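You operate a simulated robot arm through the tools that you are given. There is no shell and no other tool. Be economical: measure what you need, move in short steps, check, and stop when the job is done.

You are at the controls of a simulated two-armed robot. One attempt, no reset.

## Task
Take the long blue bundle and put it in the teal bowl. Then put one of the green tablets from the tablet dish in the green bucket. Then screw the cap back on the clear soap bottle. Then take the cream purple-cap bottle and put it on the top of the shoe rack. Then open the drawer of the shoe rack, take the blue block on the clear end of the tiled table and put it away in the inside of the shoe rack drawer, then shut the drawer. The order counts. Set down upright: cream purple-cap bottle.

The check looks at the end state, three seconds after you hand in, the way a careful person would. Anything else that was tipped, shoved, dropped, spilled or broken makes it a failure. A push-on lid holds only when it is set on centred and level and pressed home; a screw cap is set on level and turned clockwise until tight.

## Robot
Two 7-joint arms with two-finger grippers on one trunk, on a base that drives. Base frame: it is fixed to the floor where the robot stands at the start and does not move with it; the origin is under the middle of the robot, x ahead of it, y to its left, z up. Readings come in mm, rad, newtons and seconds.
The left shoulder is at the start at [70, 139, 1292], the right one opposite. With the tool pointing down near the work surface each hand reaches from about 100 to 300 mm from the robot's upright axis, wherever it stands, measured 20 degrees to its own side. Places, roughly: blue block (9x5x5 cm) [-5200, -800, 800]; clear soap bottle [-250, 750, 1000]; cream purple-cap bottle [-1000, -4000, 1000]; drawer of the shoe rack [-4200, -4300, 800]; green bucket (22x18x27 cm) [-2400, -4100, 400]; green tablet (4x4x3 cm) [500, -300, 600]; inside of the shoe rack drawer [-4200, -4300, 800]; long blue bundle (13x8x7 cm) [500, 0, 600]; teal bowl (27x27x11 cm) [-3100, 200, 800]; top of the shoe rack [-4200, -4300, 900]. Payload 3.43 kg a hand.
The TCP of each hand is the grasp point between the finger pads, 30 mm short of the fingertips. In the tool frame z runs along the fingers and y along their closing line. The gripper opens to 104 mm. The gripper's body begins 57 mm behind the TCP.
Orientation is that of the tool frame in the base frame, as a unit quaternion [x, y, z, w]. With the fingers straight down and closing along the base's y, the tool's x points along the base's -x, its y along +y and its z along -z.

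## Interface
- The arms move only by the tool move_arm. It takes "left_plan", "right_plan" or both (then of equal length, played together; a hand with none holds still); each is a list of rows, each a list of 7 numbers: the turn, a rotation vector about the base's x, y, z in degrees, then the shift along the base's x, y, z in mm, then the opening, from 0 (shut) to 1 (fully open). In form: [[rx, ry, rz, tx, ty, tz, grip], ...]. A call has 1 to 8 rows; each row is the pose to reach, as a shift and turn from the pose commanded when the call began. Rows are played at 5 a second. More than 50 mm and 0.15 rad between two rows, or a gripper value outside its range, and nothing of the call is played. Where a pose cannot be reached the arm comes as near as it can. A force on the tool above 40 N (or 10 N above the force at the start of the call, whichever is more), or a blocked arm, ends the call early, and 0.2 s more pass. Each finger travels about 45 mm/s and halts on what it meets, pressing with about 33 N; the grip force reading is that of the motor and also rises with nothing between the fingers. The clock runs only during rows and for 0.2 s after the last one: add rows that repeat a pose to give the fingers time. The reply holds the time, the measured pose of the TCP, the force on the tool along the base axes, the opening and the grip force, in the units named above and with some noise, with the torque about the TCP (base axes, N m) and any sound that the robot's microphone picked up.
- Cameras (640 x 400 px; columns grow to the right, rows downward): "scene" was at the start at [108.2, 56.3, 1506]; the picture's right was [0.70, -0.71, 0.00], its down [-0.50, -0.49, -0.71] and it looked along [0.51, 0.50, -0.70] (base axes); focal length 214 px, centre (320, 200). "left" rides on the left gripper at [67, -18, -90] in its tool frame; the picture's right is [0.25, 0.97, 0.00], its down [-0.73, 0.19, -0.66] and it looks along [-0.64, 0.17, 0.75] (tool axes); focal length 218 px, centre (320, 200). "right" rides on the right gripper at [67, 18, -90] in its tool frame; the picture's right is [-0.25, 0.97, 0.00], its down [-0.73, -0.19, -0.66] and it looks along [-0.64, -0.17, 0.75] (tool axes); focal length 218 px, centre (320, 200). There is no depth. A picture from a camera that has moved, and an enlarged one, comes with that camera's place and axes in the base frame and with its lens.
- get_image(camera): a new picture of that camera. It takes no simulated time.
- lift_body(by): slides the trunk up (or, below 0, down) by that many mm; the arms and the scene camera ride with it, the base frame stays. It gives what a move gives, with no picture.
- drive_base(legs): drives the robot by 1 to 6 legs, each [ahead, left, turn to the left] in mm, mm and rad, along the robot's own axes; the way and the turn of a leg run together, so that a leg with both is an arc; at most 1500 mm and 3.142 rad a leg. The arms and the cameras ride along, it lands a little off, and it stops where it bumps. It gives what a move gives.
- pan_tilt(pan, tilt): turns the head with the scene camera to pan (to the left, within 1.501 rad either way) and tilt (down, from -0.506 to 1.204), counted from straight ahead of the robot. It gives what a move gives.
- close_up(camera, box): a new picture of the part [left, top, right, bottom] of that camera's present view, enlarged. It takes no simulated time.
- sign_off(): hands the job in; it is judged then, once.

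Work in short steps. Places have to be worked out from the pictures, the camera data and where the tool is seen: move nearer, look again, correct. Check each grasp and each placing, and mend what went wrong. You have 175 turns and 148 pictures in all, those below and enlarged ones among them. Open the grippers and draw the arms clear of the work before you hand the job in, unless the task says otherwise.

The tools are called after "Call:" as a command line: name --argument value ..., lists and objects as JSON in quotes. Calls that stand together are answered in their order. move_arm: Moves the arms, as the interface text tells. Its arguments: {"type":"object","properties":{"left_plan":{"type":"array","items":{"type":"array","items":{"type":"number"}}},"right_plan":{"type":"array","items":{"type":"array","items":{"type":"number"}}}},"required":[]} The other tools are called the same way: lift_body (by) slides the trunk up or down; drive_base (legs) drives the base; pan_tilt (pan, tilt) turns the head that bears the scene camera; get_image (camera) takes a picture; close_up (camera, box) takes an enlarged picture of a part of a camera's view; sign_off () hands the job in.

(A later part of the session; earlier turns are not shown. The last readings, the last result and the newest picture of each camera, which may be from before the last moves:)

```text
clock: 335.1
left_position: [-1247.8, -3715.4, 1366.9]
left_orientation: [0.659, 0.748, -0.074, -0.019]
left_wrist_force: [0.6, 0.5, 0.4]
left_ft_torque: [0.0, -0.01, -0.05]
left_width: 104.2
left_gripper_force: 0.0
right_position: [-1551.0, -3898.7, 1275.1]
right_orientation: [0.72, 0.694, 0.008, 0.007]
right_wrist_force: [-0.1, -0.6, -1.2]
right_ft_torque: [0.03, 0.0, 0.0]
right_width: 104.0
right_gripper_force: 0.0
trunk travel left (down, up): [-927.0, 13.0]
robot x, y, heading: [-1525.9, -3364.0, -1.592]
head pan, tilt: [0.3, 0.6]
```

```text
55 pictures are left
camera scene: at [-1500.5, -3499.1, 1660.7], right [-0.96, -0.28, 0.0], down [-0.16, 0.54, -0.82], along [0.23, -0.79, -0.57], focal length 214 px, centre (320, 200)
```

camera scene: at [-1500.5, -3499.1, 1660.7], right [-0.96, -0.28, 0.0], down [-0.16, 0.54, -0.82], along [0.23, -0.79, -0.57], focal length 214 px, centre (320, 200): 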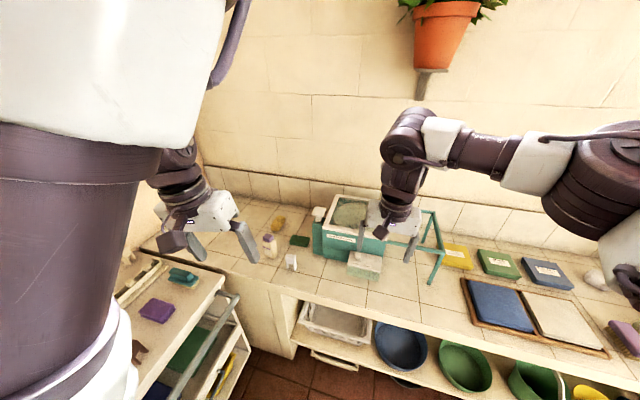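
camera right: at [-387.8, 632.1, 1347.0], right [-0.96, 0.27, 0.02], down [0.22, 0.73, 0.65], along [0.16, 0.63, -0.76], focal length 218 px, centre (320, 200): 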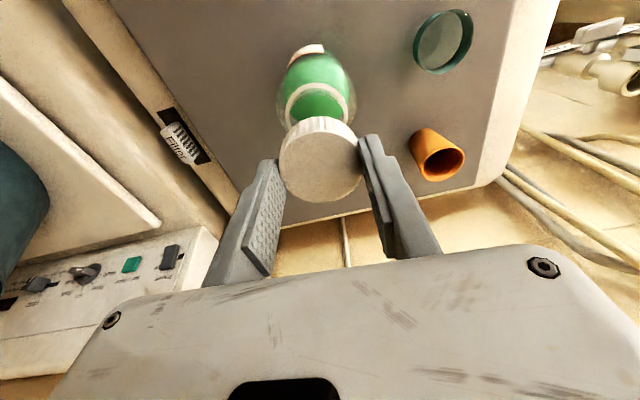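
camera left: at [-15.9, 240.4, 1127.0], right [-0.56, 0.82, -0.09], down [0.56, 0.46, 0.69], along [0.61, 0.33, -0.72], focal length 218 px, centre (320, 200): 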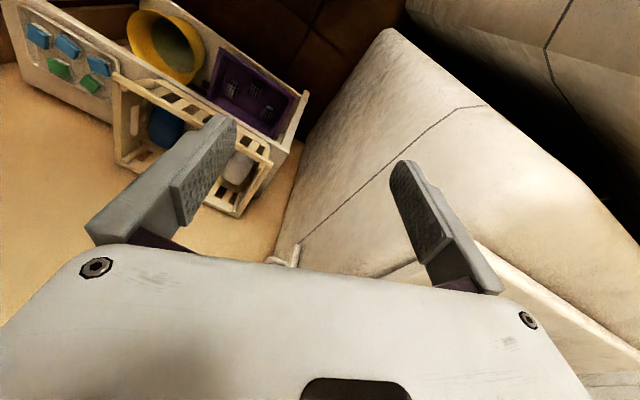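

Bottle at about [-1046, -4163] on the counter (z 820). I drive to about [-1335, -3705] and turn left 0.58 rad so that the right hand faces it.

Call:
drive_base --legs '[[336, 190, 0], [0, 0, 0.58]]'

Call:
pan_tilt --pan 0.1 --tilt 0.75

Call:
get_image --camera "scene"

Call:
get_image --camera "right"

```text
clock: 339.1
left_position: [-919.3, -3849.7, 1366.9]
left_orientation: [0.419, 0.905, -0.075, 0.003]
left_wrist_force: [1.3, -0.1, 0.4]
left_ft_torque: [0.02, 0.0, 0.02]
left_width: 104.0
left_gripper_force: 0.0
right_position: [-1072.8, -4169.0, 1273.2]
right_orientation: [0.492, 0.87, 0.009, 0.005]
right_wrist_force: [-0.7, -0.7, 0.2]
right_ft_torque: [-0.02, 0.0, -0.04]
right_width: 103.9
right_gripper_force: 0.1
trunk travel left (down, up): [-927.0, 13.0]
robot x, y, heading: [-1344.8, -3700.4, -1.011]
head pan, tilt: [0.3, 0.6]
```

```text
clock: 339.9
left_position: [-919.0, -3848.2, 1366.6]
left_orientation: [0.419, 0.905, -0.076, 0.003]
left_wrist_force: [0.0, -0.2, -0.1]
left_ft_torque: [0.0, 0.02, 0.0]
left_width: 104.0
left_gripper_force: 0.0
right_position: [-1071.0, -4167.0, 1273.5]
right_orientation: [0.493, 0.87, 0.009, 0.004]
right_wrist_force: [0.6, 0.3, 0.4]
right_ft_torque: [0.04, -0.01, -0.02]
right_width: 103.9
right_gripper_force: 0.1
trunk travel left (down, up): [-927.0, 13.0]
robot x, y, heading: [-1340.2, -3701.5, -1.015]
head pan, tilt: [0.099, 0.75]
```

```text
54 pictures are left
camera scene: at [-1265.2, -3813.1, 1647.9], right [-0.79, -0.61, 0.0], down [-0.42, 0.54, -0.73], along [0.45, -0.58, -0.68], focal length 214 px, centre (320, 200)
```

scene: 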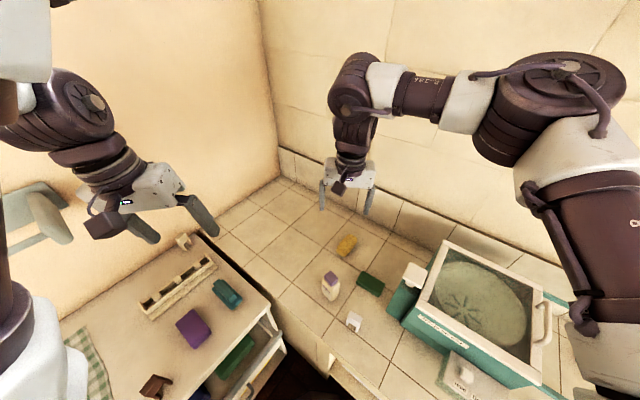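

```text
53 pictures are left
camera right: at [-1093.0, -4101.3, 1364.8], right [0.96, 0.28, 0.02], down [0.2, -0.73, 0.65], along [0.2, -0.62, -0.76], focal length 218 px, centre (320, 200)
```

right: 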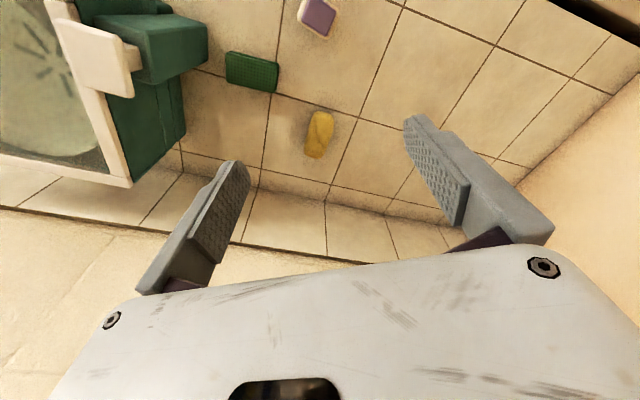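

Both views put the bottle at about [-1086, -4104], top z≈970. I move the hand above it and lower the trunk 170 mm for a close look.

Call:
move_arm --right_plan '[[0, 0, 0, -6, 30, 0, 1], [0, 0, 0, -12, 60, 0, 1], [0, 0, 0, -16, 85, 0, 1], [0, 0, 0, -16, 85, 0, 1]]'

Call:
lift_body --by -170

Call:
get_image --camera "right"

Call:
close_up --camera "scene" --box '[260, 200, 400, 320]'

```text
clock: 340.9
left_position: [-919.1, -3847.7, 1366.9]
left_orientation: [0.42, 0.904, -0.077, 0.003]
left_wrist_force: [0.1, 0.6, -0.7]
left_ft_torque: [0.0, 0.02, -0.01]
left_width: 104.0
left_gripper_force: 0.1
right_position: [-1077.8, -4135.0, 1274.6]
right_orientation: [0.492, 0.871, 0.01, 0.004]
right_wrist_force: [0.7, -1.2, 1.0]
right_ft_torque: [0.01, -0.01, 0.01]
right_width: 104.1
right_gripper_force: 0.1
right hand out of reach, approached as far as the arm can: row 2, 3, 4
trunk travel left (down, up): [-927.0, 13.0]
robot x, y, heading: [-1344.0, -3707.4, -1.016]
head pan, tilt: [0.099, 0.75]
```

```text
clock: 342.8
left_position: [-918.8, -3847.4, 1196.4]
left_orientation: [0.419, 0.905, -0.076, 0.004]
left_wrist_force: [0.1, 0.2, -0.1]
left_ft_torque: [-0.01, 0.0, 0.0]
left_width: 104.1
left_gripper_force: 0.0
right_position: [-1079.0, -4136.0, 1104.9]
right_orientation: [0.492, 0.871, 0.01, 0.003]
right_wrist_force: [-0.6, 0.7, -0.2]
right_ft_torque: [0.03, 0.01, 0.01]
right_width: 104.1
right_gripper_force: 0.0
trunk travel left (down, up): [-757.0, 183.0]
robot x, y, heading: [-1343.5, -3701.3, -1.015]
head pan, tilt: [0.099, 0.75]
```

```text
52 pictures are left
camera right: at [-1098.9, -4070.4, 1195.1], right [0.96, 0.28, 0.02], down [0.2, -0.73, 0.65], along [0.2, -0.62, -0.76], focal length 218 px, centre (320, 200)
```

right: 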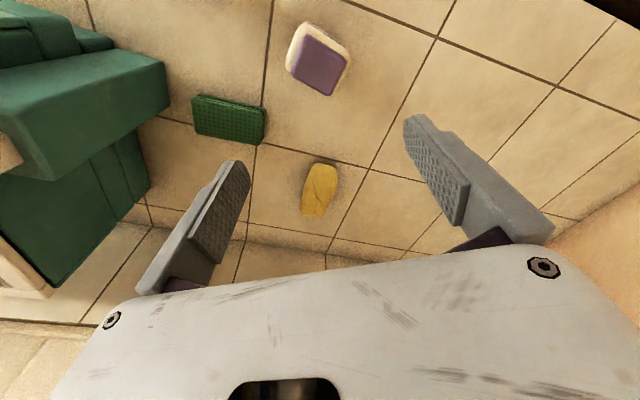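

```text
3.33 times, centred on (330, 260) of scene
camera zoom: at [-1265.3, -3812.5, 1478.0], right [-0.79, -0.61, 0.0], down [-0.42, 0.54, -0.73], along [0.45, -0.58, -0.68], focal length 715 px, centre (287, 0)
```

zoom: 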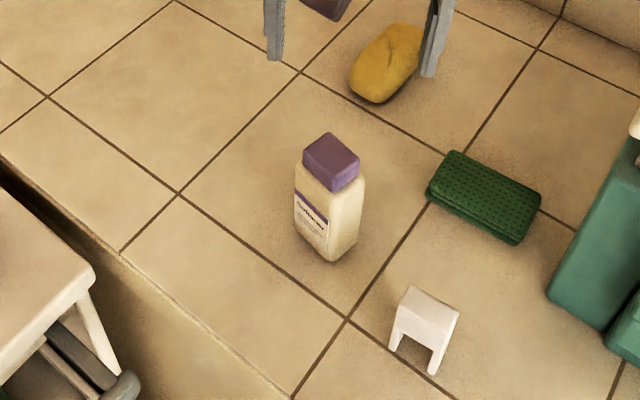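

Bottle (rectangular, top z≈997) is at [-1086, -4101] with sides at about -10°/80°. I yaw the tool +49° so the closing line is along 80°, centre over it and descend partway.

Call:
move_arm --right_plan '[[0, 0, 8, -2, 6, 0, 1], [0, 0, 16, -4, 12, 0, 1], [0, 0, 24, -6, 18, 0, 1], [0, 0, 32, -7, 24, -5, 1], [0, 0, 40, -7, 30, -15, 1], [0, 0, 48, -7, 34, -30, 1], [0, 0, 50, -7, 34, -50, 1]]'

Call:
get_image --camera "right"

Call:
close_up --camera "scene" --box '[260, 160, 400, 280]'

```text
clock: 344.4
left_position: [-920.1, -3847.5, 1196.1]
left_orientation: [0.418, 0.905, -0.075, 0.003]
left_wrist_force: [-0.4, 0.6, 0.4]
left_ft_torque: [0.01, 0.02, -0.01]
left_width: 104.2
left_gripper_force: 0.1
right_position: [-1084.3, -4103.3, 1054.4]
right_orientation: [0.077, 0.997, 0.011, 0.0]
right_wrist_force: [0.3, 0.2, -0.5]
right_ft_torque: [-0.02, -0.01, 0.0]
right_width: 103.9
right_gripper_force: 0.0
trunk travel left (down, up): [-757.0, 183.0]
robot x, y, heading: [-1347.7, -3703.0, -1.007]
head pan, tilt: [0.099, 0.75]
```

```text
50 pictures are left
camera right: at [-1148.5, -4077.2, 1144.3], right [0.4, 0.92, 0.02], down [0.69, -0.32, 0.65], along [0.6, -0.25, -0.76], focal length 218 px, centre (320, 200)
```

right: 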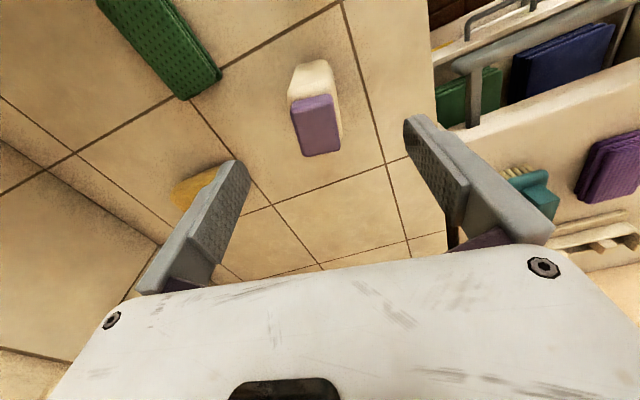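

```text
3.33 times, centred on (330, 220) of scene
camera zoom: at [-1264.9, -3813.5, 1477.8], right [-0.79, -0.61, 0.0], down [-0.42, 0.54, -0.73], along [0.45, -0.58, -0.68], focal length 715 px, centre (287, 133)
```

zoom: 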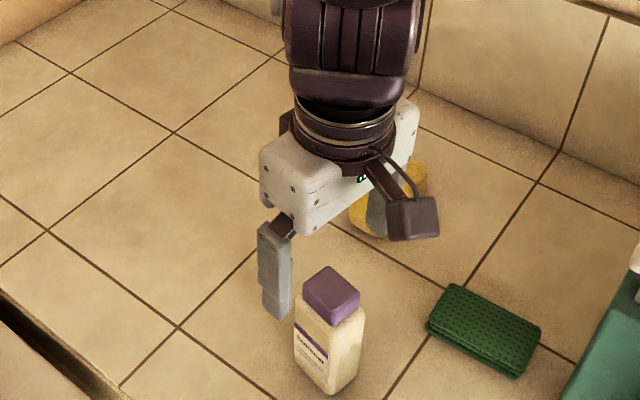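

The bottle centre agrees at [-1085, -4104], top ≈985-995. I descend to z≈948 and close.

Call:
move_arm --right_plan '[[0, 0, 0, 0, -1, -40, 0.95], [0, 0, 0, 0, -1, -75, 0.9], [0, 0, 0, 0, -1, -105, 0.9], [0, 0, 0, 0, -1, -105, 0.6], [0, 0, 0, 0, -1, -105, 0.4], [0, 0, 0, 0, -1, -105, 0.25], [0, 0, 0, 0, -1, -105, 0.2]]'

Call:
get_image --camera "right"

```text
clock: 346.0
left_position: [-919.7, -3847.5, 1196.4]
left_orientation: [0.419, 0.905, -0.076, 0.004]
left_wrist_force: [0.2, -0.4, 0.6]
left_ft_torque: [0.02, -0.02, 0.02]
left_width: 103.9
left_gripper_force: 0.1
right_position: [-1084.2, -4102.6, 949.9]
right_orientation: [0.079, 0.997, 0.01, 0.0]
right_wrist_force: [-0.2, -0.6, -0.2]
right_ft_torque: [-0.11, -0.05, 0.0]
right_width: 39.8
right_gripper_force: 27.4
trunk travel left (down, up): [-757.0, 183.0]
robot x, y, heading: [-1341.0, -3704.2, -1.012]
head pan, tilt: [0.099, 0.75]
```

```text
48 pictures are left
camera right: at [-1147.9, -4076.8, 1039.5], right [0.4, 0.92, 0.02], down [0.69, -0.32, 0.65], along [0.6, -0.25, -0.76], focal length 218 px, centre (320, 200)
```

right: 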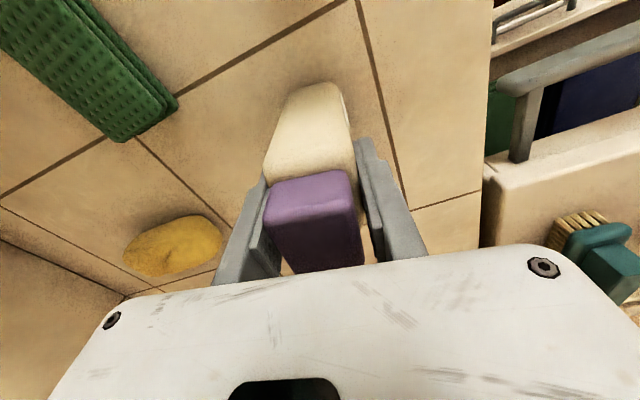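

Gripped at ~40 mm. I tighten, then lift with arm and trunk.

Call:
move_arm --right_plan '[[0, 0, 0, 0, 0, 0, 0.2], [0, 0, 0, 0, 0, 0, 0.2], [0, 0, 0, 0, 0, 15, 0.2], [0, 0, 0, 0, 0, 50, 0.2], [0, 0, 0, 0, 0, 90, 0.2]]'

Call:
lift_body --by 170

Call:
get_image --camera "scene"

```text
clock: 347.2
left_position: [-919.0, -3845.7, 1196.5]
left_orientation: [0.419, 0.905, -0.075, 0.003]
left_wrist_force: [-0.3, 0.0, -0.3]
left_ft_torque: [-0.01, -0.06, 0.02]
left_width: 104.2
left_gripper_force: 0.1
right_position: [-1085.6, -4102.5, 1040.3]
right_orientation: [0.079, 0.997, 0.009, 0.0]
right_wrist_force: [-0.5, 0.1, -1.8]
right_ft_torque: [-0.03, 0.01, 0.0]
right_width: 39.6
right_gripper_force: 32.9
trunk travel left (down, up): [-757.0, 183.0]
robot x, y, heading: [-1341.2, -3702.7, -1.013]
head pan, tilt: [0.099, 0.75]
```

```text
clock: 349.1
left_position: [-920.1, -3847.5, 1365.3]
left_orientation: [0.419, 0.905, -0.076, 0.003]
left_wrist_force: [0.4, 0.2, -0.2]
left_ft_torque: [0.01, -0.01, -0.01]
left_width: 104.1
left_gripper_force: 0.0
right_position: [-1085.5, -4102.3, 1209.6]
right_orientation: [0.078, 0.997, 0.011, 0.0]
right_wrist_force: [-0.3, -0.1, -1.3]
right_ft_torque: [-0.02, 0.04, 0.01]
right_width: 39.5
right_gripper_force: 33.1
trunk travel left (down, up): [-927.0, 13.0]
robot x, y, heading: [-1338.3, -3703.2, -1.015]
head pan, tilt: [0.099, 0.75]
```

```text
47 pictures are left
camera scene: at [-1265.1, -3812.8, 1647.8], right [-0.79, -0.61, 0.0], down [-0.42, 0.54, -0.73], along [0.45, -0.58, -0.68], focal length 214 px, centre (320, 200)
```

scene: 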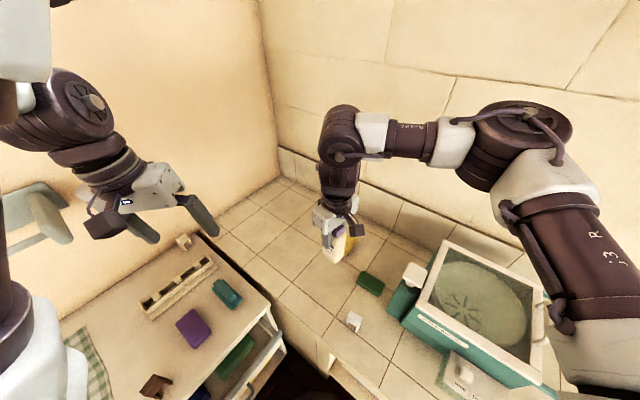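

The bottle is held upright. I back off, straighten to face -y and drive sideways (−x) to the shoe rack.

Call:
drive_base --legs '[[-310, 0, 0], [0, 0, -0.56], [0, -1300, 0], [0, -1150, 0]]'

Call:
pan_tilt --pan -0.15 --tilt 0.7

Call:
get_image --camera "scene"

```text
clock: 364.5
left_position: [-3704.6, -3764.3, 1366.0]
left_orientation: [0.66, 0.747, -0.073, -0.019]
left_wrist_force: [-0.3, 0.2, 0.5]
left_ft_torque: [0.0, 0.03, -0.02]
left_width: 103.9
left_gripper_force: 0.1
right_position: [-3982.9, -3885.0, 1210.5]
right_orientation: [0.361, 0.933, 0.01, 0.003]
right_wrist_force: [-1.0, -0.7, -1.7]
right_ft_torque: [-0.01, -0.01, 0.01]
right_width: 39.4
right_gripper_force: 32.8
trunk travel left (down, up): [-927.0, 13.0]
robot x, y, heading: [-3978.9, -3407.8, -1.596]
head pan, tilt: [0.099, 0.75]
```

```text
clock: 365.2
left_position: [-3704.9, -3763.4, 1367.1]
left_orientation: [0.661, 0.747, -0.074, -0.019]
left_wrist_force: [-0.4, 0.1, 0.0]
left_ft_torque: [0.0, -0.01, -0.03]
left_width: 104.2
left_gripper_force: 0.0
right_position: [-3983.3, -3884.3, 1209.0]
right_orientation: [0.362, 0.932, 0.01, 0.003]
right_wrist_force: [-0.6, 0.5, -1.5]
right_ft_torque: [0.04, -0.01, 0.01]
right_width: 39.5
right_gripper_force: 33.1
trunk travel left (down, up): [-927.0, 13.0]
robot x, y, heading: [-3979.6, -3410.6, -1.599]
head pan, tilt: [-0.15, 0.7]
```

```text
46 pictures are left
camera scene: at [-3995.1, -3545.3, 1652.1], right [-0.98, 0.17, 0.0], down [0.11, 0.63, -0.76], along [-0.13, -0.75, -0.64], focal length 214 px, centre (320, 200)
```

scene: 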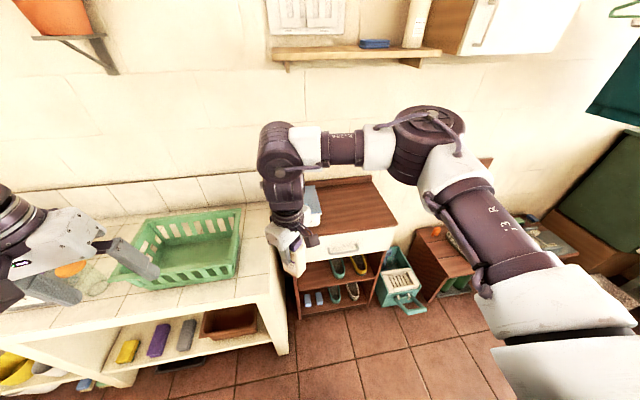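

The rack's top front edge is at about y=-4165, x from -3990 to -4470, with a small basket on its left part. I drive so that the bottle is above the free right part ([-4330, -4280]).

Call:
drive_base --legs '[[390, -345, 0]]'

Call:
pan_tilt --pan 0 --tilt 0.85

Call:
get_image --camera "scene"

Call:
get_image --camera "right"

```text
clock: 368.3
left_position: [-4057.2, -4145.1, 1366.4]
left_orientation: [0.66, 0.748, -0.075, -0.018]
left_wrist_force: [0.5, 0.4, 0.3]
left_ft_torque: [-0.03, 0.01, 0.03]
left_width: 104.1
left_gripper_force: 0.1
right_position: [-4334.1, -4265.0, 1211.1]
right_orientation: [0.361, 0.933, 0.009, 0.003]
right_wrist_force: [0.6, -0.9, -2.2]
right_ft_torque: [-0.02, 0.0, 0.0]
right_width: 39.3
right_gripper_force: 33.1
trunk travel left (down, up): [-927.0, 13.0]
robot x, y, heading: [-4334.6, -3792.1, -1.594]
head pan, tilt: [-0.15, 0.7]
```

```text
clock: 369.0
left_position: [-4058.0, -4145.5, 1367.1]
left_orientation: [0.66, 0.747, -0.074, -0.019]
left_wrist_force: [-0.3, 0.3, 0.1]
left_ft_torque: [-0.01, -0.01, 0.01]
left_width: 103.8
left_gripper_force: 0.1
right_position: [-4335.8, -4267.8, 1210.3]
right_orientation: [0.361, 0.932, 0.011, 0.003]
right_wrist_force: [0.5, 0.4, -2.4]
right_ft_torque: [-0.02, 0.03, 0.02]
right_width: 39.5
right_gripper_force: 32.9
trunk travel left (down, up): [-927.0, 13.0]
robot x, y, heading: [-4329.0, -3790.1, -1.597]
head pan, tilt: [0.0, 0.85]
```

```text
45 pictures are left
camera scene: at [-4335.6, -3922.1, 1640.0], right [-1.0, 0.02, 0.0], down [0.02, 0.75, -0.66], along [-0.02, -0.66, -0.75], focal length 214 px, centre (320, 200)
```

scene: 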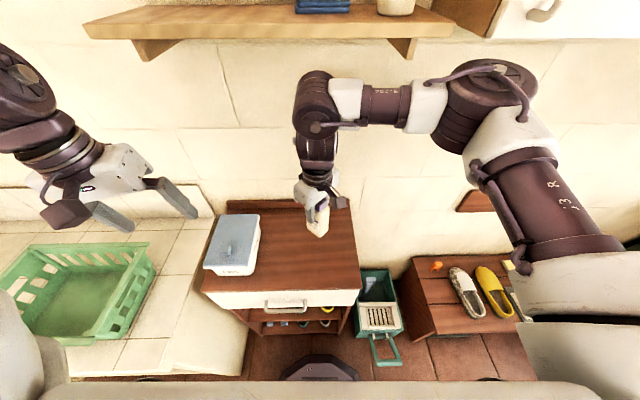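

```text
44 pictures are left
camera right: at [-4375.3, -4210.6, 1300.3], right [0.84, 0.55, 0.02], down [0.4, -0.64, 0.65], along [0.37, -0.54, -0.76], focal length 218 px, centre (320, 200)
```

right: 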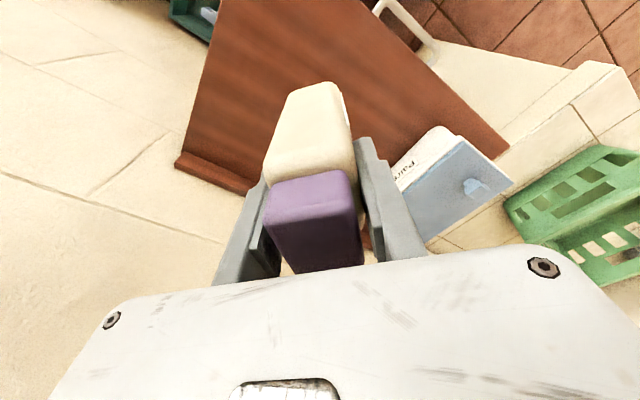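

The landing spot is clear. I extend 45 mm deeper and lower the trunk 165 mm, so the bottle's base ends a little above the top.

Call:
move_arm --right_plan '[[0, 0, 0, 0, -15, 0, 0.2], [0, 0, 0, 0, -30, 0, 0.2], [0, 0, 0, 0, -45, 0, 0.2]]'

Call:
lift_body --by -155

Call:
close_up --camera "scene" --box '[190, 130, 400, 310]'

```text
clock: 369.8
left_position: [-4058.1, -4148.1, 1366.2]
left_orientation: [0.66, 0.747, -0.073, -0.019]
left_wrist_force: [0.2, -1.0, 0.5]
left_ft_torque: [-0.02, -0.01, 0.03]
left_width: 103.9
left_gripper_force: 0.0
right_position: [-4336.1, -4312.9, 1211.8]
right_orientation: [0.361, 0.933, 0.01, 0.003]
right_wrist_force: [0.2, -0.3, -2.4]
right_ft_torque: [0.04, 0.0, 0.0]
right_width: 39.2
right_gripper_force: 32.4
trunk travel left (down, up): [-927.0, 13.0]
robot x, y, heading: [-4330.1, -3797.6, -1.595]
head pan, tilt: [0.0, 0.85]
```

```text
clock: 371.6
left_position: [-4058.8, -4146.3, 1211.2]
left_orientation: [0.659, 0.748, -0.074, -0.018]
left_wrist_force: [-0.4, 0.4, -0.6]
left_ft_torque: [0.0, -0.01, -0.01]
left_width: 103.9
left_gripper_force: 0.0
right_position: [-4335.4, -4313.2, 1056.7]
right_orientation: [0.361, 0.932, 0.01, 0.003]
right_wrist_force: [-0.6, 0.8, -2.3]
right_ft_torque: [0.0, 0.0, 0.04]
right_width: 39.3
right_gripper_force: 33.2
trunk travel left (down, up): [-772.0, 168.0]
robot x, y, heading: [-4333.8, -3789.3, -1.59]
head pan, tilt: [0.0, 0.85]
```

```text
2.22 times, centred on (295, 220) of scene
camera zoom: at [-4336.2, -3922.7, 1484.9], right [-1.0, 0.02, 0.0], down [0.02, 0.75, -0.66], along [-0.02, -0.66, -0.75], focal length 477 px, centre (376, 156)
```

zoom: 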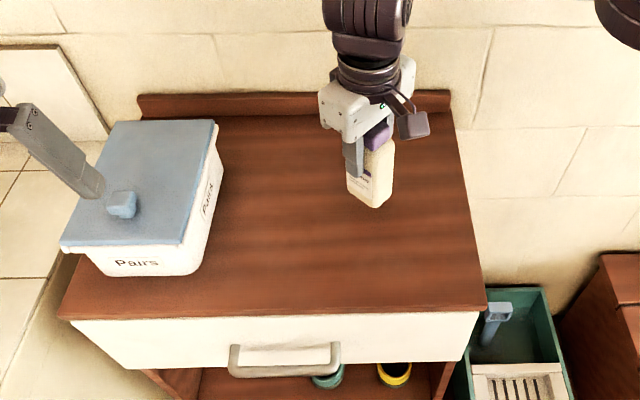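

The top is somewhere near z 900-930. I lower gently in small steps watching force.

Call:
move_arm --right_plan '[[0, 0, 0, 0, 0, -4, 0.2], [0, 0, 0, 0, 0, -8, 0.2], [0, 0, 0, 0, 0, -12, 0.2], [0, 0, 0, 0, 0, -16, 0.2]]'

```text
clock: 372.6
left_position: [-4058.0, -4146.1, 1212.3]
left_orientation: [0.66, 0.748, -0.074, -0.019]
left_wrist_force: [0.7, -0.2, -0.7]
left_ft_torque: [-0.01, 0.02, 0.0]
left_width: 104.0
left_gripper_force: 0.0
right_position: [-4335.2, -4313.2, 1040.2]
right_orientation: [0.36, 0.933, 0.01, 0.003]
right_wrist_force: [-0.3, -0.1, -2.1]
right_ft_torque: [0.01, -0.03, 0.0]
right_width: 39.3
right_gripper_force: 32.5
trunk travel left (down, up): [-772.0, 168.0]
robot x, y, heading: [-4333.8, -3794.6, -1.591]
head pan, tilt: [0.0, 0.85]
```

No contact yet; I continue lowering.

Call:
move_arm --right_plan '[[0, 0, 0, 0, 0, -4, 0.2], [0, 0, 0, 0, 0, -8, 0.2], [0, 0, 0, 0, 0, -11, 0.2], [0, 0, 0, 0, 0, -14, 0.2]]'

Call:
close_up --camera "scene" --box '[280, 150, 400, 260]'

```text
clock: 373.6
left_position: [-4059.6, -4145.2, 1211.3]
left_orientation: [0.66, 0.747, -0.074, -0.019]
left_wrist_force: [0.1, -0.6, -0.2]
left_ft_torque: [0.05, 0.01, -0.01]
left_width: 103.9
left_gripper_force: 0.1
right_position: [-4337.1, -4312.8, 1025.4]
right_orientation: [0.361, 0.933, 0.009, 0.002]
right_wrist_force: [-0.2, 0.4, -2.1]
right_ft_torque: [-0.02, 0.02, -0.02]
right_width: 39.7
right_gripper_force: 32.8
trunk travel left (down, up): [-772.0, 168.0]
robot x, y, heading: [-4332.3, -3792.6, -1.593]
head pan, tilt: [0.0, 0.85]
```

```text
3.64 times, centred on (340, 205) of scene
camera zoom: at [-4336.2, -3922.9, 1484.9], right [-1.0, 0.02, 0.0], down [0.02, 0.75, -0.66], along [-0.02, -0.66, -0.75], focal length 780 px, centre (247, 182)
```

zoom: 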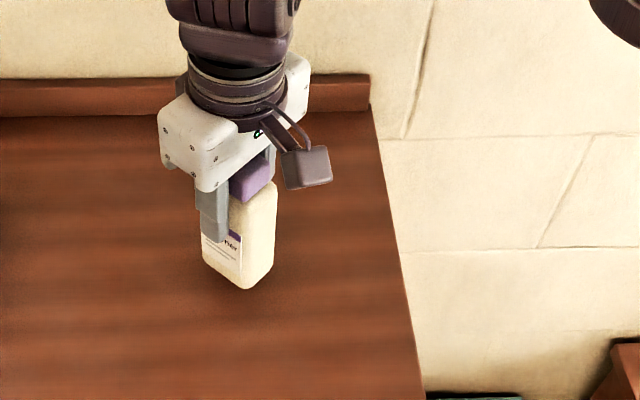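

Getting close by the look of the shadow; I continue in 3 mm steps.

Call:
move_arm --right_plan '[[0, 0, 0, 0, 0, -3, 0.2], [0, 0, 0, 0, 0, -6, 0.2], [0, 0, 0, 0, 0, -8, 0.2]]'

Call:
move_arm --right_plan '[[0, 0, 0, 0, 0, -2, 0.2], [0, 0, 0, 0, 0, -4, 0.2], [0, 0, 0, 0, 0, -5, 0.2]]'

```text
clock: 374.4
left_position: [-4058.1, -4146.6, 1211.1]
left_orientation: [0.66, 0.748, -0.074, -0.018]
left_wrist_force: [0.4, -0.3, -0.5]
left_ft_torque: [-0.01, 0.02, -0.02]
left_width: 103.8
left_gripper_force: 0.1
right_position: [-4336.1, -4312.7, 1016.4]
right_orientation: [0.361, 0.933, 0.01, 0.004]
right_wrist_force: [-0.8, 0.5, -1.6]
right_ft_torque: [-0.02, -0.01, 0.0]
right_width: 39.3
right_gripper_force: 33.5
trunk travel left (down, up): [-772.0, 168.0]
robot x, y, heading: [-4332.7, -3790.6, -1.592]
head pan, tilt: [0.0, 0.85]
```

```text
clock: 375.2
left_position: [-4059.5, -4145.8, 1211.1]
left_orientation: [0.659, 0.748, -0.074, -0.019]
left_wrist_force: [0.5, -0.4, -0.6]
left_ft_torque: [0.0, -0.02, -0.02]
left_width: 104.1
left_gripper_force: 0.0
right_position: [-4336.0, -4312.7, 1011.2]
right_orientation: [0.36, 0.933, 0.01, 0.003]
right_wrist_force: [-0.4, -0.8, -1.6]
right_ft_torque: [0.02, 0.02, -0.02]
right_width: 39.5
right_gripper_force: 32.8
trunk travel left (down, up): [-772.0, 168.0]
robot x, y, heading: [-4335.1, -3792.1, -1.592]
head pan, tilt: [0.0, 0.85]
```

Still free; I continue with small steps in two calls, checking the force between.

Call:
move_arm --right_plan '[[0, 0, 0, 0, 0, -3, 0.2], [0, 0, 0, 0, 0, -5, 0.2], [0, 0, 0, 0, 0, -7, 0.2]]'

Call:
close_up --camera "scene" --box '[300, 180, 360, 240]'

```text
clock: 376.0
left_position: [-4059.1, -4144.1, 1213.4]
left_orientation: [0.66, 0.748, -0.074, -0.019]
left_wrist_force: [0.8, -0.2, -0.7]
left_ft_torque: [-0.02, 0.02, -0.01]
left_width: 104.0
left_gripper_force: 0.2
right_position: [-4335.5, -4311.0, 1008.2]
right_orientation: [0.361, 0.933, 0.008, 0.006]
right_wrist_force: [-0.8, -4.1, 26.9]
right_ft_torque: [-0.53, 0.77, 0.03]
right_width: 39.5
right_gripper_force: 32.8
trunk travel left (down, up): [-772.0, 168.0]
robot x, y, heading: [-4331.6, -3792.5, -1.593]
head pan, tilt: [0.0, 0.85]
```

```text
6.67 times, centred on (330, 210) of scene
camera zoom: at [-4336.2, -3919.5, 1485.6], right [-1.0, 0.02, 0.0], down [0.02, 0.75, -0.66], along [-0.02, -0.66, -0.75], focal length 1430 px, centre (253, 133)
```

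zoom: 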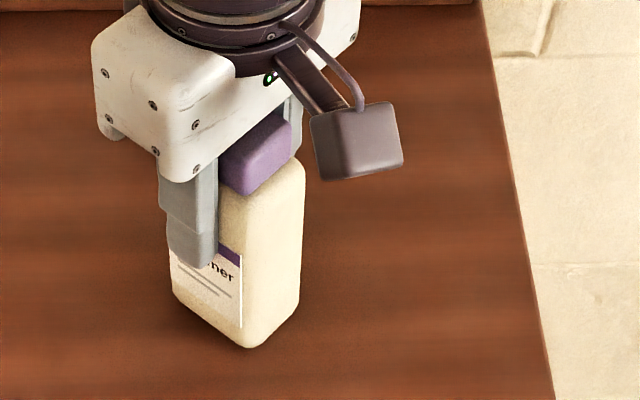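

Contact (27 N): the bottle stands on the top (z≈880). I ease 3 mm, open slowly, and rise straight up.

Call:
move_arm --right_plan '[[0, 0, 0, 0, 0, 3, 0.2], [0, 0, 0, 0, 0, 4, 0.4], [0, 0, 0, 0, 0, 4, 0.6], [0, 0, 0, 0, 0, 4, 0.8], [0, 0, 0, 0, 0, 4, 0.8]]'

Call:
move_arm --right_plan '[[0, 0, 0, 0, 0, 30, 0.8], [0, 0, 0, 0, 0, 65, 0.8], [0, 0, 0, 0, 0, 100, 0.8]]'

Call:
lift_body --by 130

Call:
close_up --camera "scene" --box '[190, 130, 400, 310]'

```text
clock: 377.2
left_position: [-4059.3, -4146.8, 1209.8]
left_orientation: [0.66, 0.747, -0.074, -0.019]
left_wrist_force: [-0.1, -0.5, 0.5]
left_ft_torque: [0.02, 0.0, 0.0]
left_width: 103.8
left_gripper_force: 0.0
right_position: [-4337.6, -4312.3, 1008.1]
right_orientation: [0.361, 0.932, 0.01, 0.003]
right_wrist_force: [1.1, -0.3, 0.6]
right_ft_torque: [0.02, 0.02, 0.0]
right_width: 83.3
right_gripper_force: 0.0
trunk travel left (down, up): [-772.0, 168.0]
robot x, y, heading: [-4333.8, -3790.6, -1.59]
head pan, tilt: [0.0, 0.85]
```

```text
clock: 378.0
left_position: [-4057.8, -4144.5, 1211.7]
left_orientation: [0.66, 0.748, -0.073, -0.019]
left_wrist_force: [0.4, 0.1, -0.4]
left_ft_torque: [-0.02, -0.01, 0.0]
left_width: 104.1
left_gripper_force: 0.0
right_position: [-4335.8, -4310.7, 1108.5]
right_orientation: [0.361, 0.932, 0.01, 0.003]
right_wrist_force: [-0.5, -0.3, 0.7]
right_ft_torque: [-0.01, -0.04, -0.04]
right_width: 83.3
right_gripper_force: 0.0
trunk travel left (down, up): [-772.0, 168.0]
robot x, y, heading: [-4334.3, -3793.2, -1.596]
head pan, tilt: [0.0, 0.85]
```

```text
clock: 379.5
left_position: [-4058.5, -4146.6, 1340.9]
left_orientation: [0.66, 0.748, -0.074, -0.018]
left_wrist_force: [0.5, -0.4, 1.0]
left_ft_torque: [0.0, -0.01, 0.03]
left_width: 103.9
left_gripper_force: 0.1
right_position: [-4336.1, -4312.5, 1239.0]
right_orientation: [0.361, 0.932, 0.011, 0.003]
right_wrist_force: [0.7, 0.7, -0.3]
right_ft_torque: [-0.01, 0.0, 0.01]
right_width: 83.1
right_gripper_force: 0.1
trunk travel left (down, up): [-902.0, 38.0]
robot x, y, heading: [-4334.6, -3789.6, -1.595]
head pan, tilt: [0.0, 0.85]
```

```text
2.22 times, centred on (295, 220) of scene
camera zoom: at [-4336.2, -3922.9, 1614.8], right [-1.0, 0.02, 0.0], down [0.02, 0.75, -0.66], along [-0.02, -0.66, -0.75], focal length 477 px, centre (376, 156)
```

zoom: 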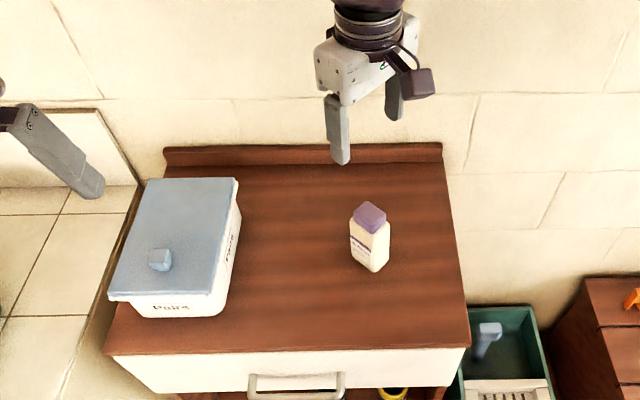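

The bottle stands upright on the rack. Next the drawer: its bar handle is near [-4222, -4140, 830]. I shift the robot left/back and yaw the tool to close along y, then look at the handle.

Call:
drive_base --legs '[[-110, 112, 0]]'

Call:
move_arm --right_plan '[[0, 0, 8, 0, 10, 0, 0.8], [0, 0, 16, 0, 20, 0, 0.8], [0, 0, 24, 0, 30, 0, 0.8], [0, 0, 32, 0, 40, 0, 0.8], [0, 0, 40, 0, 50, 0, 0.8]]'

Call:
close_up --camera "scene" --box '[230, 190, 410, 310]'

Call:
get_image --camera "right"

```text
clock: 380.9
left_position: [-3948.9, -4042.1, 1341.5]
left_orientation: [0.661, 0.747, -0.072, -0.018]
left_wrist_force: [-0.2, -0.3, -0.2]
left_ft_torque: [0.01, 0.0, 0.0]
left_width: 104.2
left_gripper_force: 0.1
right_position: [-4225.1, -4206.6, 1238.1]
right_orientation: [0.36, 0.933, 0.012, 0.003]
right_wrist_force: [-0.2, 0.1, -0.5]
right_ft_torque: [0.02, 0.01, 0.02]
right_width: 83.1
right_gripper_force: 0.1
trunk travel left (down, up): [-902.0, 38.0]
robot x, y, heading: [-4221.4, -3687.7, -1.596]
head pan, tilt: [0.0, 0.85]
```

```text
clock: 382.1
left_position: [-3945.8, -4038.7, 1342.0]
left_orientation: [0.66, 0.747, -0.073, -0.018]
left_wrist_force: [-1.1, -0.6, -0.2]
left_ft_torque: [-0.02, -0.01, 0.0]
left_width: 103.8
left_gripper_force: 0.0
right_position: [-4224.2, -4154.8, 1237.3]
right_orientation: [0.019, 1.0, 0.011, 0.0]
right_wrist_force: [-0.1, -0.6, 0.0]
right_ft_torque: [-0.01, -0.01, 0.05]
right_width: 83.2
right_gripper_force: 0.1
trunk travel left (down, up): [-902.0, 38.0]
robot x, y, heading: [-4219.0, -3686.4, -1.594]
head pan, tilt: [0.0, 0.85]
```

```text
3.33 times, centred on (320, 250) of scene
camera zoom: at [-4222.9, -3815.1, 1614.9], right [-1.0, 0.02, 0.0], down [0.02, 0.75, -0.66], along [-0.02, -0.66, -0.75], focal length 715 px, centre (320, 33)
```

zoom: 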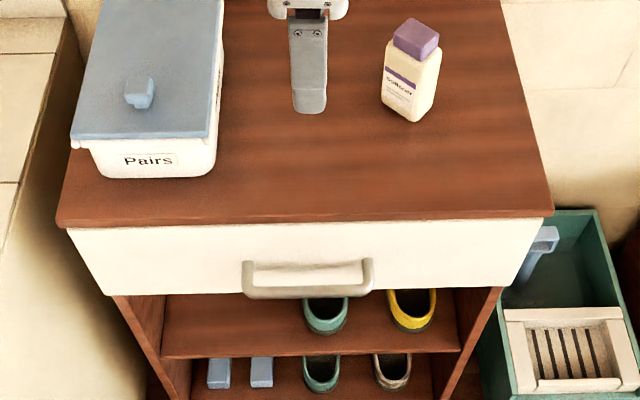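

```text
38 pictures are left
camera right: at [-4290.6, -4135.9, 1327.7], right [0.29, 0.96, 0.02], down [0.72, -0.23, 0.65], along [0.63, -0.17, -0.76], focal length 218 px, centre (320, 200)
```

right: 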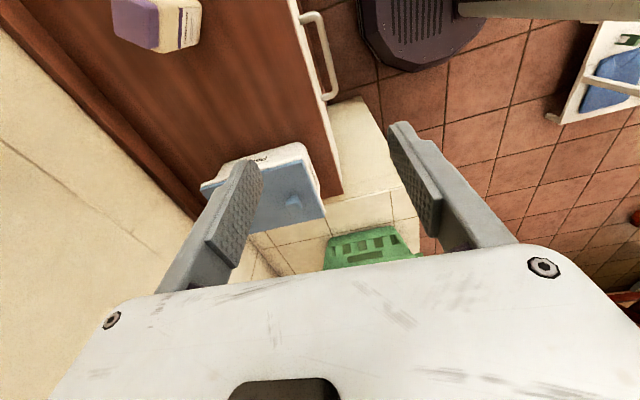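

Triangulated: handle bar at [-4221, -4140, 791], drawer face near y≈-4175, rack-top edge at y≈-4184. I'll hook one finger behind the bar: TCP at y≈-4125 with a 54 mm opening. I position above and lower the trunk.

Call:
move_arm --right_plan '[[0, 0, 1, 1, 15, 0, 0.65], [0, 0, 2, 3, 30, 0, 0.52], [0, 0, 2, 3, 30, 0, 0.52]]'

Call:
lift_body --by -370

Call:
get_image --camera "right"

Call:
close_up --camera "scene" --box '[240, 160, 400, 280]'

```text
clock: 382.9
left_position: [-3944.6, -4039.2, 1341.5]
left_orientation: [0.661, 0.747, -0.074, -0.019]
left_wrist_force: [0.6, 0.1, -0.3]
left_ft_torque: [0.01, -0.05, 0.04]
left_width: 103.9
left_gripper_force: 0.1
right_position: [-4219.7, -4125.8, 1238.2]
right_orientation: [0.002, 1.0, 0.011, 0.001]
right_wrist_force: [0.7, -0.3, -0.1]
right_ft_torque: [-0.01, 0.0, -0.01]
right_width: 53.9
right_gripper_force: 0.2
trunk travel left (down, up): [-902.0, 38.0]
robot x, y, heading: [-4218.3, -3682.0, -1.596]
head pan, tilt: [0.0, 0.85]
```

```text
clock: 386.5
left_position: [-3945.0, -4038.1, 971.6]
left_orientation: [0.661, 0.747, -0.074, -0.019]
left_wrist_force: [0.0, -0.2, 0.0]
left_ft_torque: [0.04, 0.01, -0.01]
left_width: 104.3
left_gripper_force: 0.0
right_position: [-4219.4, -4124.5, 868.6]
right_orientation: [0.003, 1.0, 0.01, 0.0]
right_wrist_force: [-0.4, -0.8, 0.1]
right_ft_torque: [0.0, 0.0, 0.02]
right_width: 53.9
right_gripper_force: 0.1
trunk travel left (down, up): [-532.0, 408.0]
robot x, y, heading: [-4219.1, -3683.2, -1.592]
head pan, tilt: [0.0, 0.85]
```

```text
37 pictures are left
camera right: at [-4287.1, -4108.2, 957.9], right [0.26, 0.97, 0.02], down [0.73, -0.21, 0.65], along [0.63, -0.15, -0.76], focal length 218 px, centre (320, 200)
```

right: 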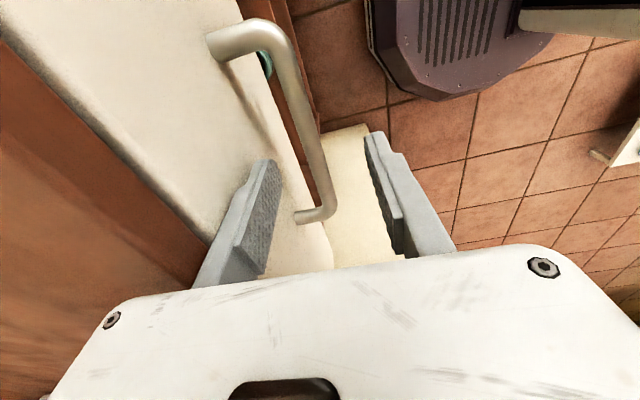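

```text
3.33 times, centred on (320, 220) of scene
camera zoom: at [-4222.0, -3814.8, 1244.9], right [-1.0, 0.02, 0.0], down [0.02, 0.75, -0.66], along [-0.02, -0.66, -0.75], focal length 715 px, centre (320, 133)
```

zoom: 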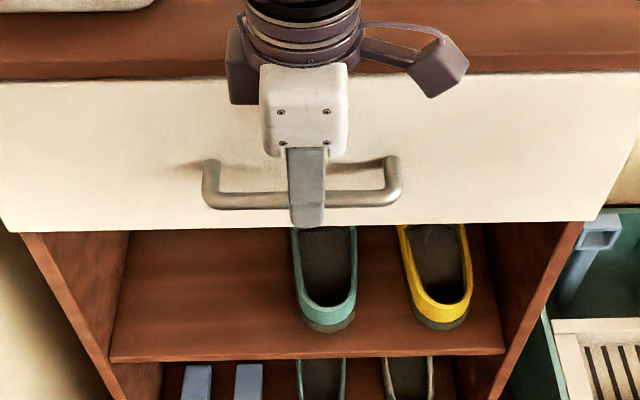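

The bar passes between the fingers as predicted. I lower 66 mm so the rear finger is behind the bar.

Call:
move_arm --right_plan '[[0, 0, 0, 0, -2, -20, 0.52], [0, 0, 0, 0, -2, -40, 0.52], [0, 0, 0, 0, -2, -66, 0.52]]'

Call:
get_image --camera "right"

```text
clock: 386.9
left_position: [-3944.9, -4037.7, 972.9]
left_orientation: [0.661, 0.747, -0.074, -0.019]
left_wrist_force: [0.3, -0.6, -0.4]
left_ft_torque: [0.03, -0.02, 0.02]
left_width: 104.2
left_gripper_force: 0.0
right_position: [-4219.3, -4126.1, 861.8]
right_orientation: [0.003, 1.0, 0.003, 0.003]
right_wrist_force: [-3.2, 14.0, 17.5]
right_ft_torque: [-1.73, 0.34, -0.43]
right_width: 52.6
right_gripper_force: 0.0
trunk travel left (down, up): [-532.0, 408.0]
robot x, y, heading: [-4222.1, -3685.2, -1.596]
head pan, tilt: [0.0, 0.85]
stopped in row 1 (right hand): the force on the tool passed its limit at 53 N (the readings are from after the stop); the commanded pose is now the measured one
```

```text
35 pictures are left
camera right: at [-4286.9, -4108.4, 950.5], right [0.26, 0.97, 0.01], down [0.73, -0.2, 0.66], along [0.64, -0.16, -0.75], focal length 218 px, centre (320, 200)
```

right: 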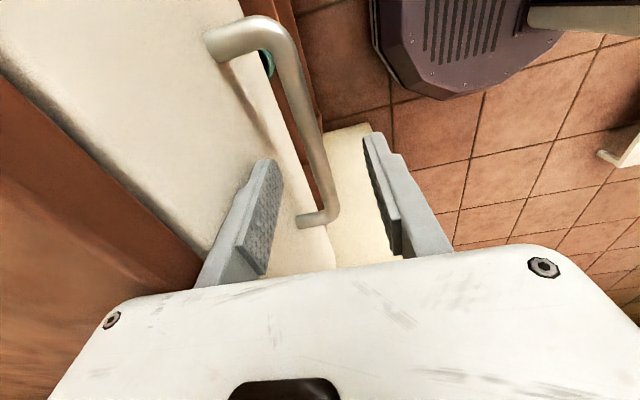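

The rear finger met the drawer face: the gap behind the bar is only ~13 mm, too tight for a vertical hook. I'll instead grip the bar with the tool horizontal (closing vertically). I rise, back off and tilt the tool forward.

Call:
move_arm --right_plan '[[0, 0, 0, 0, 5, 10, 0.6], [0, 0, 0, 0, 10, 40, 0.6]]'

Call:
drive_base --legs '[[-200, 0, 0.02]]'

Call:
move_arm --right_plan '[[-7, 0, 0, 0, -10, 0, 0.6], [-14, 0, 0, 0, -20, 0, 0.6], [-21, 0, 0, 0, -30, 0, 0.6], [-28, 0, 0, 0, -40, 0, 0.6], [-35, 0, 0, 0, -50, 0, 0.6], [-42, 0, 0, 0, -60, 0, 0.6], [-49, 0, 0, 0, -65, 0, 0.6]]'

Call:
move_arm --right_plan '[[-7, 0, 0, 0, -5, 0, 0.6], [-14, 0, 0, 0, -10, 0, 0.6], [-21, 0, 0, 0, -15, 0, 0.6], [-28, 0, 0, 0, -20, 0, 0.6], [-35, 0, 0, 0, -25, 0, 0.6], [-41, 0, 0, 0, -25, 0, 0.6]]'

Call:
get_image --camera "scene"

```text
clock: 387.5
left_position: [-3945.0, -4038.5, 972.7]
left_orientation: [0.66, 0.747, -0.074, -0.019]
left_wrist_force: [0.0, 0.7, 0.0]
left_ft_torque: [-0.01, 0.02, -0.01]
left_width: 103.8
left_gripper_force: 0.1
right_position: [-4218.8, -4118.2, 898.6]
right_orientation: [0.004, 1.0, 0.004, 0.001]
right_wrist_force: [0.0, 0.6, 0.4]
right_ft_torque: [0.03, 0.02, -0.01]
right_width: 62.2
right_gripper_force: 0.1
trunk travel left (down, up): [-532.0, 408.0]
robot x, y, heading: [-4218.1, -3682.3, -1.593]
head pan, tilt: [0.0, 0.85]
```

```text
clock: 389.1
left_position: [-3935.9, -3834.0, 970.5]
left_orientation: [0.654, 0.753, -0.075, -0.018]
left_wrist_force: [-0.8, -0.1, 0.1]
left_ft_torque: [0.0, -0.01, -0.03]
left_width: 104.0
left_gripper_force: 0.0
right_position: [-4207.6, -3917.8, 898.7]
right_orientation: [-0.005, 1.0, 0.006, 0.001]
right_wrist_force: [0.2, 0.3, 0.3]
right_ft_torque: [-0.01, 0.0, 0.02]
right_width: 62.2
right_gripper_force: 0.0
trunk travel left (down, up): [-532.0, 408.0]
robot x, y, heading: [-4217.9, -3487.7, -1.58]
head pan, tilt: [0.0, 0.85]
```

```text
clock: 390.7
left_position: [-3934.2, -3834.3, 971.2]
left_orientation: [0.654, 0.753, -0.074, -0.018]
left_wrist_force: [1.7, 1.3, 0.2]
left_ft_torque: [-0.03, 0.02, 0.0]
left_width: 104.2
left_gripper_force: 0.1
right_position: [-4207.5, -3982.4, 898.6]
right_orientation: [-0.006, 0.912, -0.411, -0.001]
right_wrist_force: [0.0, -0.3, 0.0]
right_ft_torque: [0.02, 0.0, -0.02]
right_width: 62.3
right_gripper_force: 0.1
trunk travel left (down, up): [-532.0, 408.0]
robot x, y, heading: [-4217.4, -3486.3, -1.581]
head pan, tilt: [0.0, 0.85]
```

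```text
clock: 392.1
left_position: [-3935.8, -3835.2, 971.4]
left_orientation: [0.654, 0.753, -0.074, -0.019]
left_wrist_force: [-0.8, -0.2, -0.4]
left_ft_torque: [0.0, -0.01, -0.03]
left_width: 104.1
left_gripper_force: 0.1
right_position: [-4228.5, -4067.8, 935.1]
right_orientation: [0.007, 0.776, -0.631, 0.001]
right_wrist_force: [1.2, 0.0, -0.7]
right_ft_torque: [0.02, -0.02, -0.03]
right_width: 62.4
right_gripper_force: 0.0
right hand out of reach, approached as far as the arm can: row 3, 4, 5, 6
trunk travel left (down, up): [-532.0, 408.0]
robot x, y, heading: [-4219.6, -3484.6, -1.573]
head pan, tilt: [0.0, 0.85]
```

```text
34 pictures are left
camera scene: at [-4216.8, -3615.8, 1244.9], right [-1.0, 0.01, 0.0], down [0.0, 0.75, -0.66], along [0.0, -0.66, -0.75], focal length 214 px, centre (320, 200)
```

scene: 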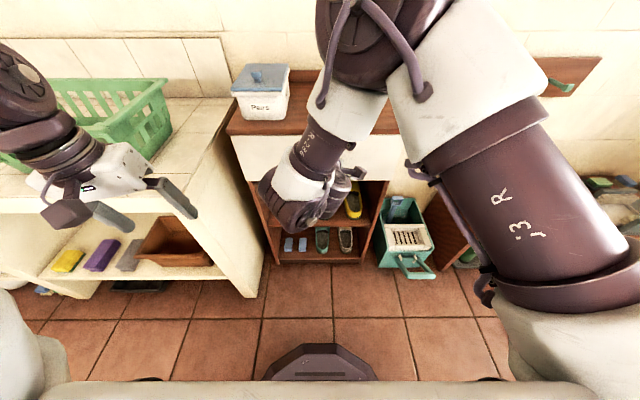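

The tool is at 78° tilt, good enough to clamp the bar vertically. I lower the trunk 142 mm so the TCP is level with the bar and check.

Call:
lift_body --by -142

Call:
get_image --camera "right"

```text
clock: 393.8
left_position: [-3936.5, -3834.0, 828.4]
left_orientation: [0.654, 0.753, -0.073, -0.018]
left_wrist_force: [-0.6, 0.8, 0.6]
left_ft_torque: [-0.01, -0.02, 0.0]
left_width: 104.1
left_gripper_force: 0.0
right_position: [-4230.1, -4065.7, 792.2]
right_orientation: [0.007, 0.777, -0.63, -0.001]
right_wrist_force: [-0.2, -0.1, 0.7]
right_ft_torque: [-0.01, 0.02, 0.01]
right_width: 62.6
right_gripper_force: 0.0
trunk travel left (down, up): [-390.0, 550.0]
robot x, y, heading: [-4216.4, -3484.2, -1.579]
head pan, tilt: [0.0, 0.85]
```

```text
33 pictures are left
camera right: at [-4296.3, -3974.1, 792.4], right [0.26, 0.2, -0.94], down [0.73, 0.59, 0.33], along [0.63, -0.78, 0.01], focal length 218 px, centre (320, 200)
```

right: 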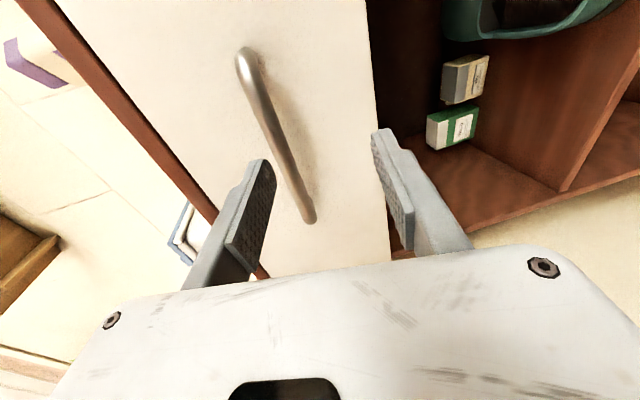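

The bar appears ~16 mm above the finger mid-line (z≈808). I raise the hand 16 mm, then advance 56 mm and look.

Call:
move_arm --right_plan '[[0, 0, 0, 0, 0, 8, 0.6], [0, 0, 0, 0, 0, 16, 0.6], [0, 0, 0, 0, -20, 16, 0.6], [0, 0, 0, 0, -40, 16, 0.6], [0, 0, 0, 0, -56, 16, 0.6]]'

Call:
get_image --camera "right"

```text
clock: 395.0
left_position: [-3936.0, -3835.8, 830.2]
left_orientation: [0.654, 0.753, -0.073, -0.018]
left_wrist_force: [0.7, -0.8, 0.6]
left_ft_torque: [-0.01, -0.01, 0.01]
left_width: 104.0
left_gripper_force: 0.1
right_position: [-4219.8, -4119.1, 805.2]
right_orientation: [-0.007, 0.776, -0.631, 0.0]
right_wrist_force: [0.3, 0.1, -0.5]
right_ft_torque: [-0.01, 0.03, 0.0]
right_width: 62.1
right_gripper_force: 0.2
trunk travel left (down, up): [-390.0, 550.0]
robot x, y, heading: [-4215.0, -3487.5, -1.578]
head pan, tilt: [0.0, 0.85]
```

```text
32 pictures are left
camera right: at [-4289.3, -4028.1, 807.3], right [0.24, 0.2, -0.95], down [0.73, 0.61, 0.31], along [0.64, -0.77, 0.0], focal length 218 px, centre (320, 200)
```

right: 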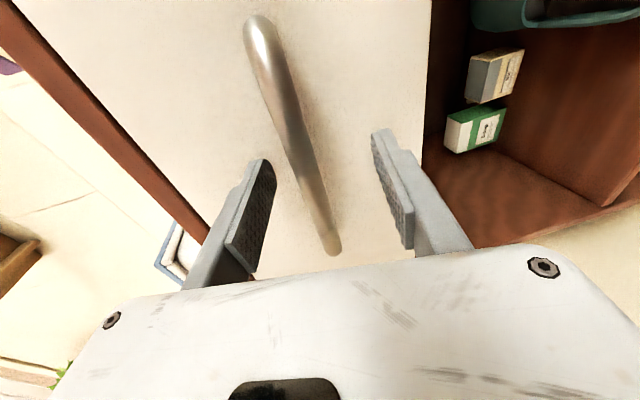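

The bar lies between the fingers, about 8 mm inside the tips. I advance 6 mm more and close on it.

Call:
move_arm --right_plan '[[0, 0, 0, 0, -6, 3, 0.6], [0, 0, 0, 0, -6, 3, 0.35], [0, 0, 0, 0, -6, 3, 0.15], [0, 0, 0, 0, -6, 3, 0.05], [0, 0, 0, 0, -6, 3, 0.05], [0, 0, 0, 0, -6, 3, 0.05]]'

Call:
get_image --camera "right"

```text
clock: 396.4
left_position: [-3935.8, -3832.6, 830.0]
left_orientation: [0.654, 0.752, -0.074, -0.018]
left_wrist_force: [-0.1, 0.7, 0.2]
left_ft_torque: [0.0, 0.05, -0.02]
left_width: 103.9
left_gripper_force: 0.1
right_position: [-4221.5, -4124.7, 811.0]
right_orientation: [-0.005, 0.774, -0.633, 0.0]
right_wrist_force: [0.2, -5.8, 13.4]
right_ft_torque: [-0.14, -0.54, -0.36]
right_width: 13.8
right_gripper_force: 45.1
trunk travel left (down, up): [-390.0, 550.0]
robot x, y, heading: [-4217.5, -3486.9, -1.58]
head pan, tilt: [0.0, 0.85]
```

```text
31 pictures are left
camera right: at [-4289.2, -4033.4, 812.1], right [0.24, 0.19, -0.95], down [0.73, 0.61, 0.31], along [0.64, -0.77, 0.01], focal length 218 px, centre (320, 200)
```

right: 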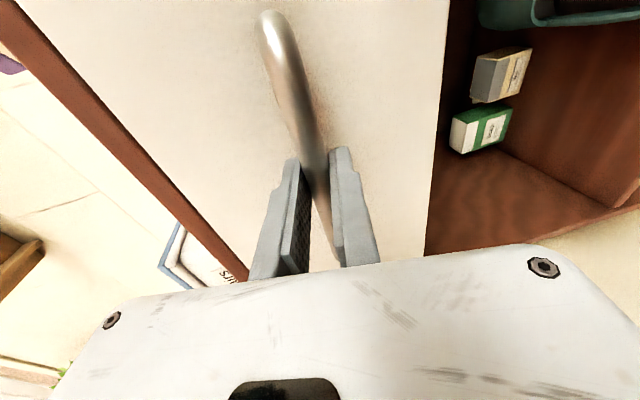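

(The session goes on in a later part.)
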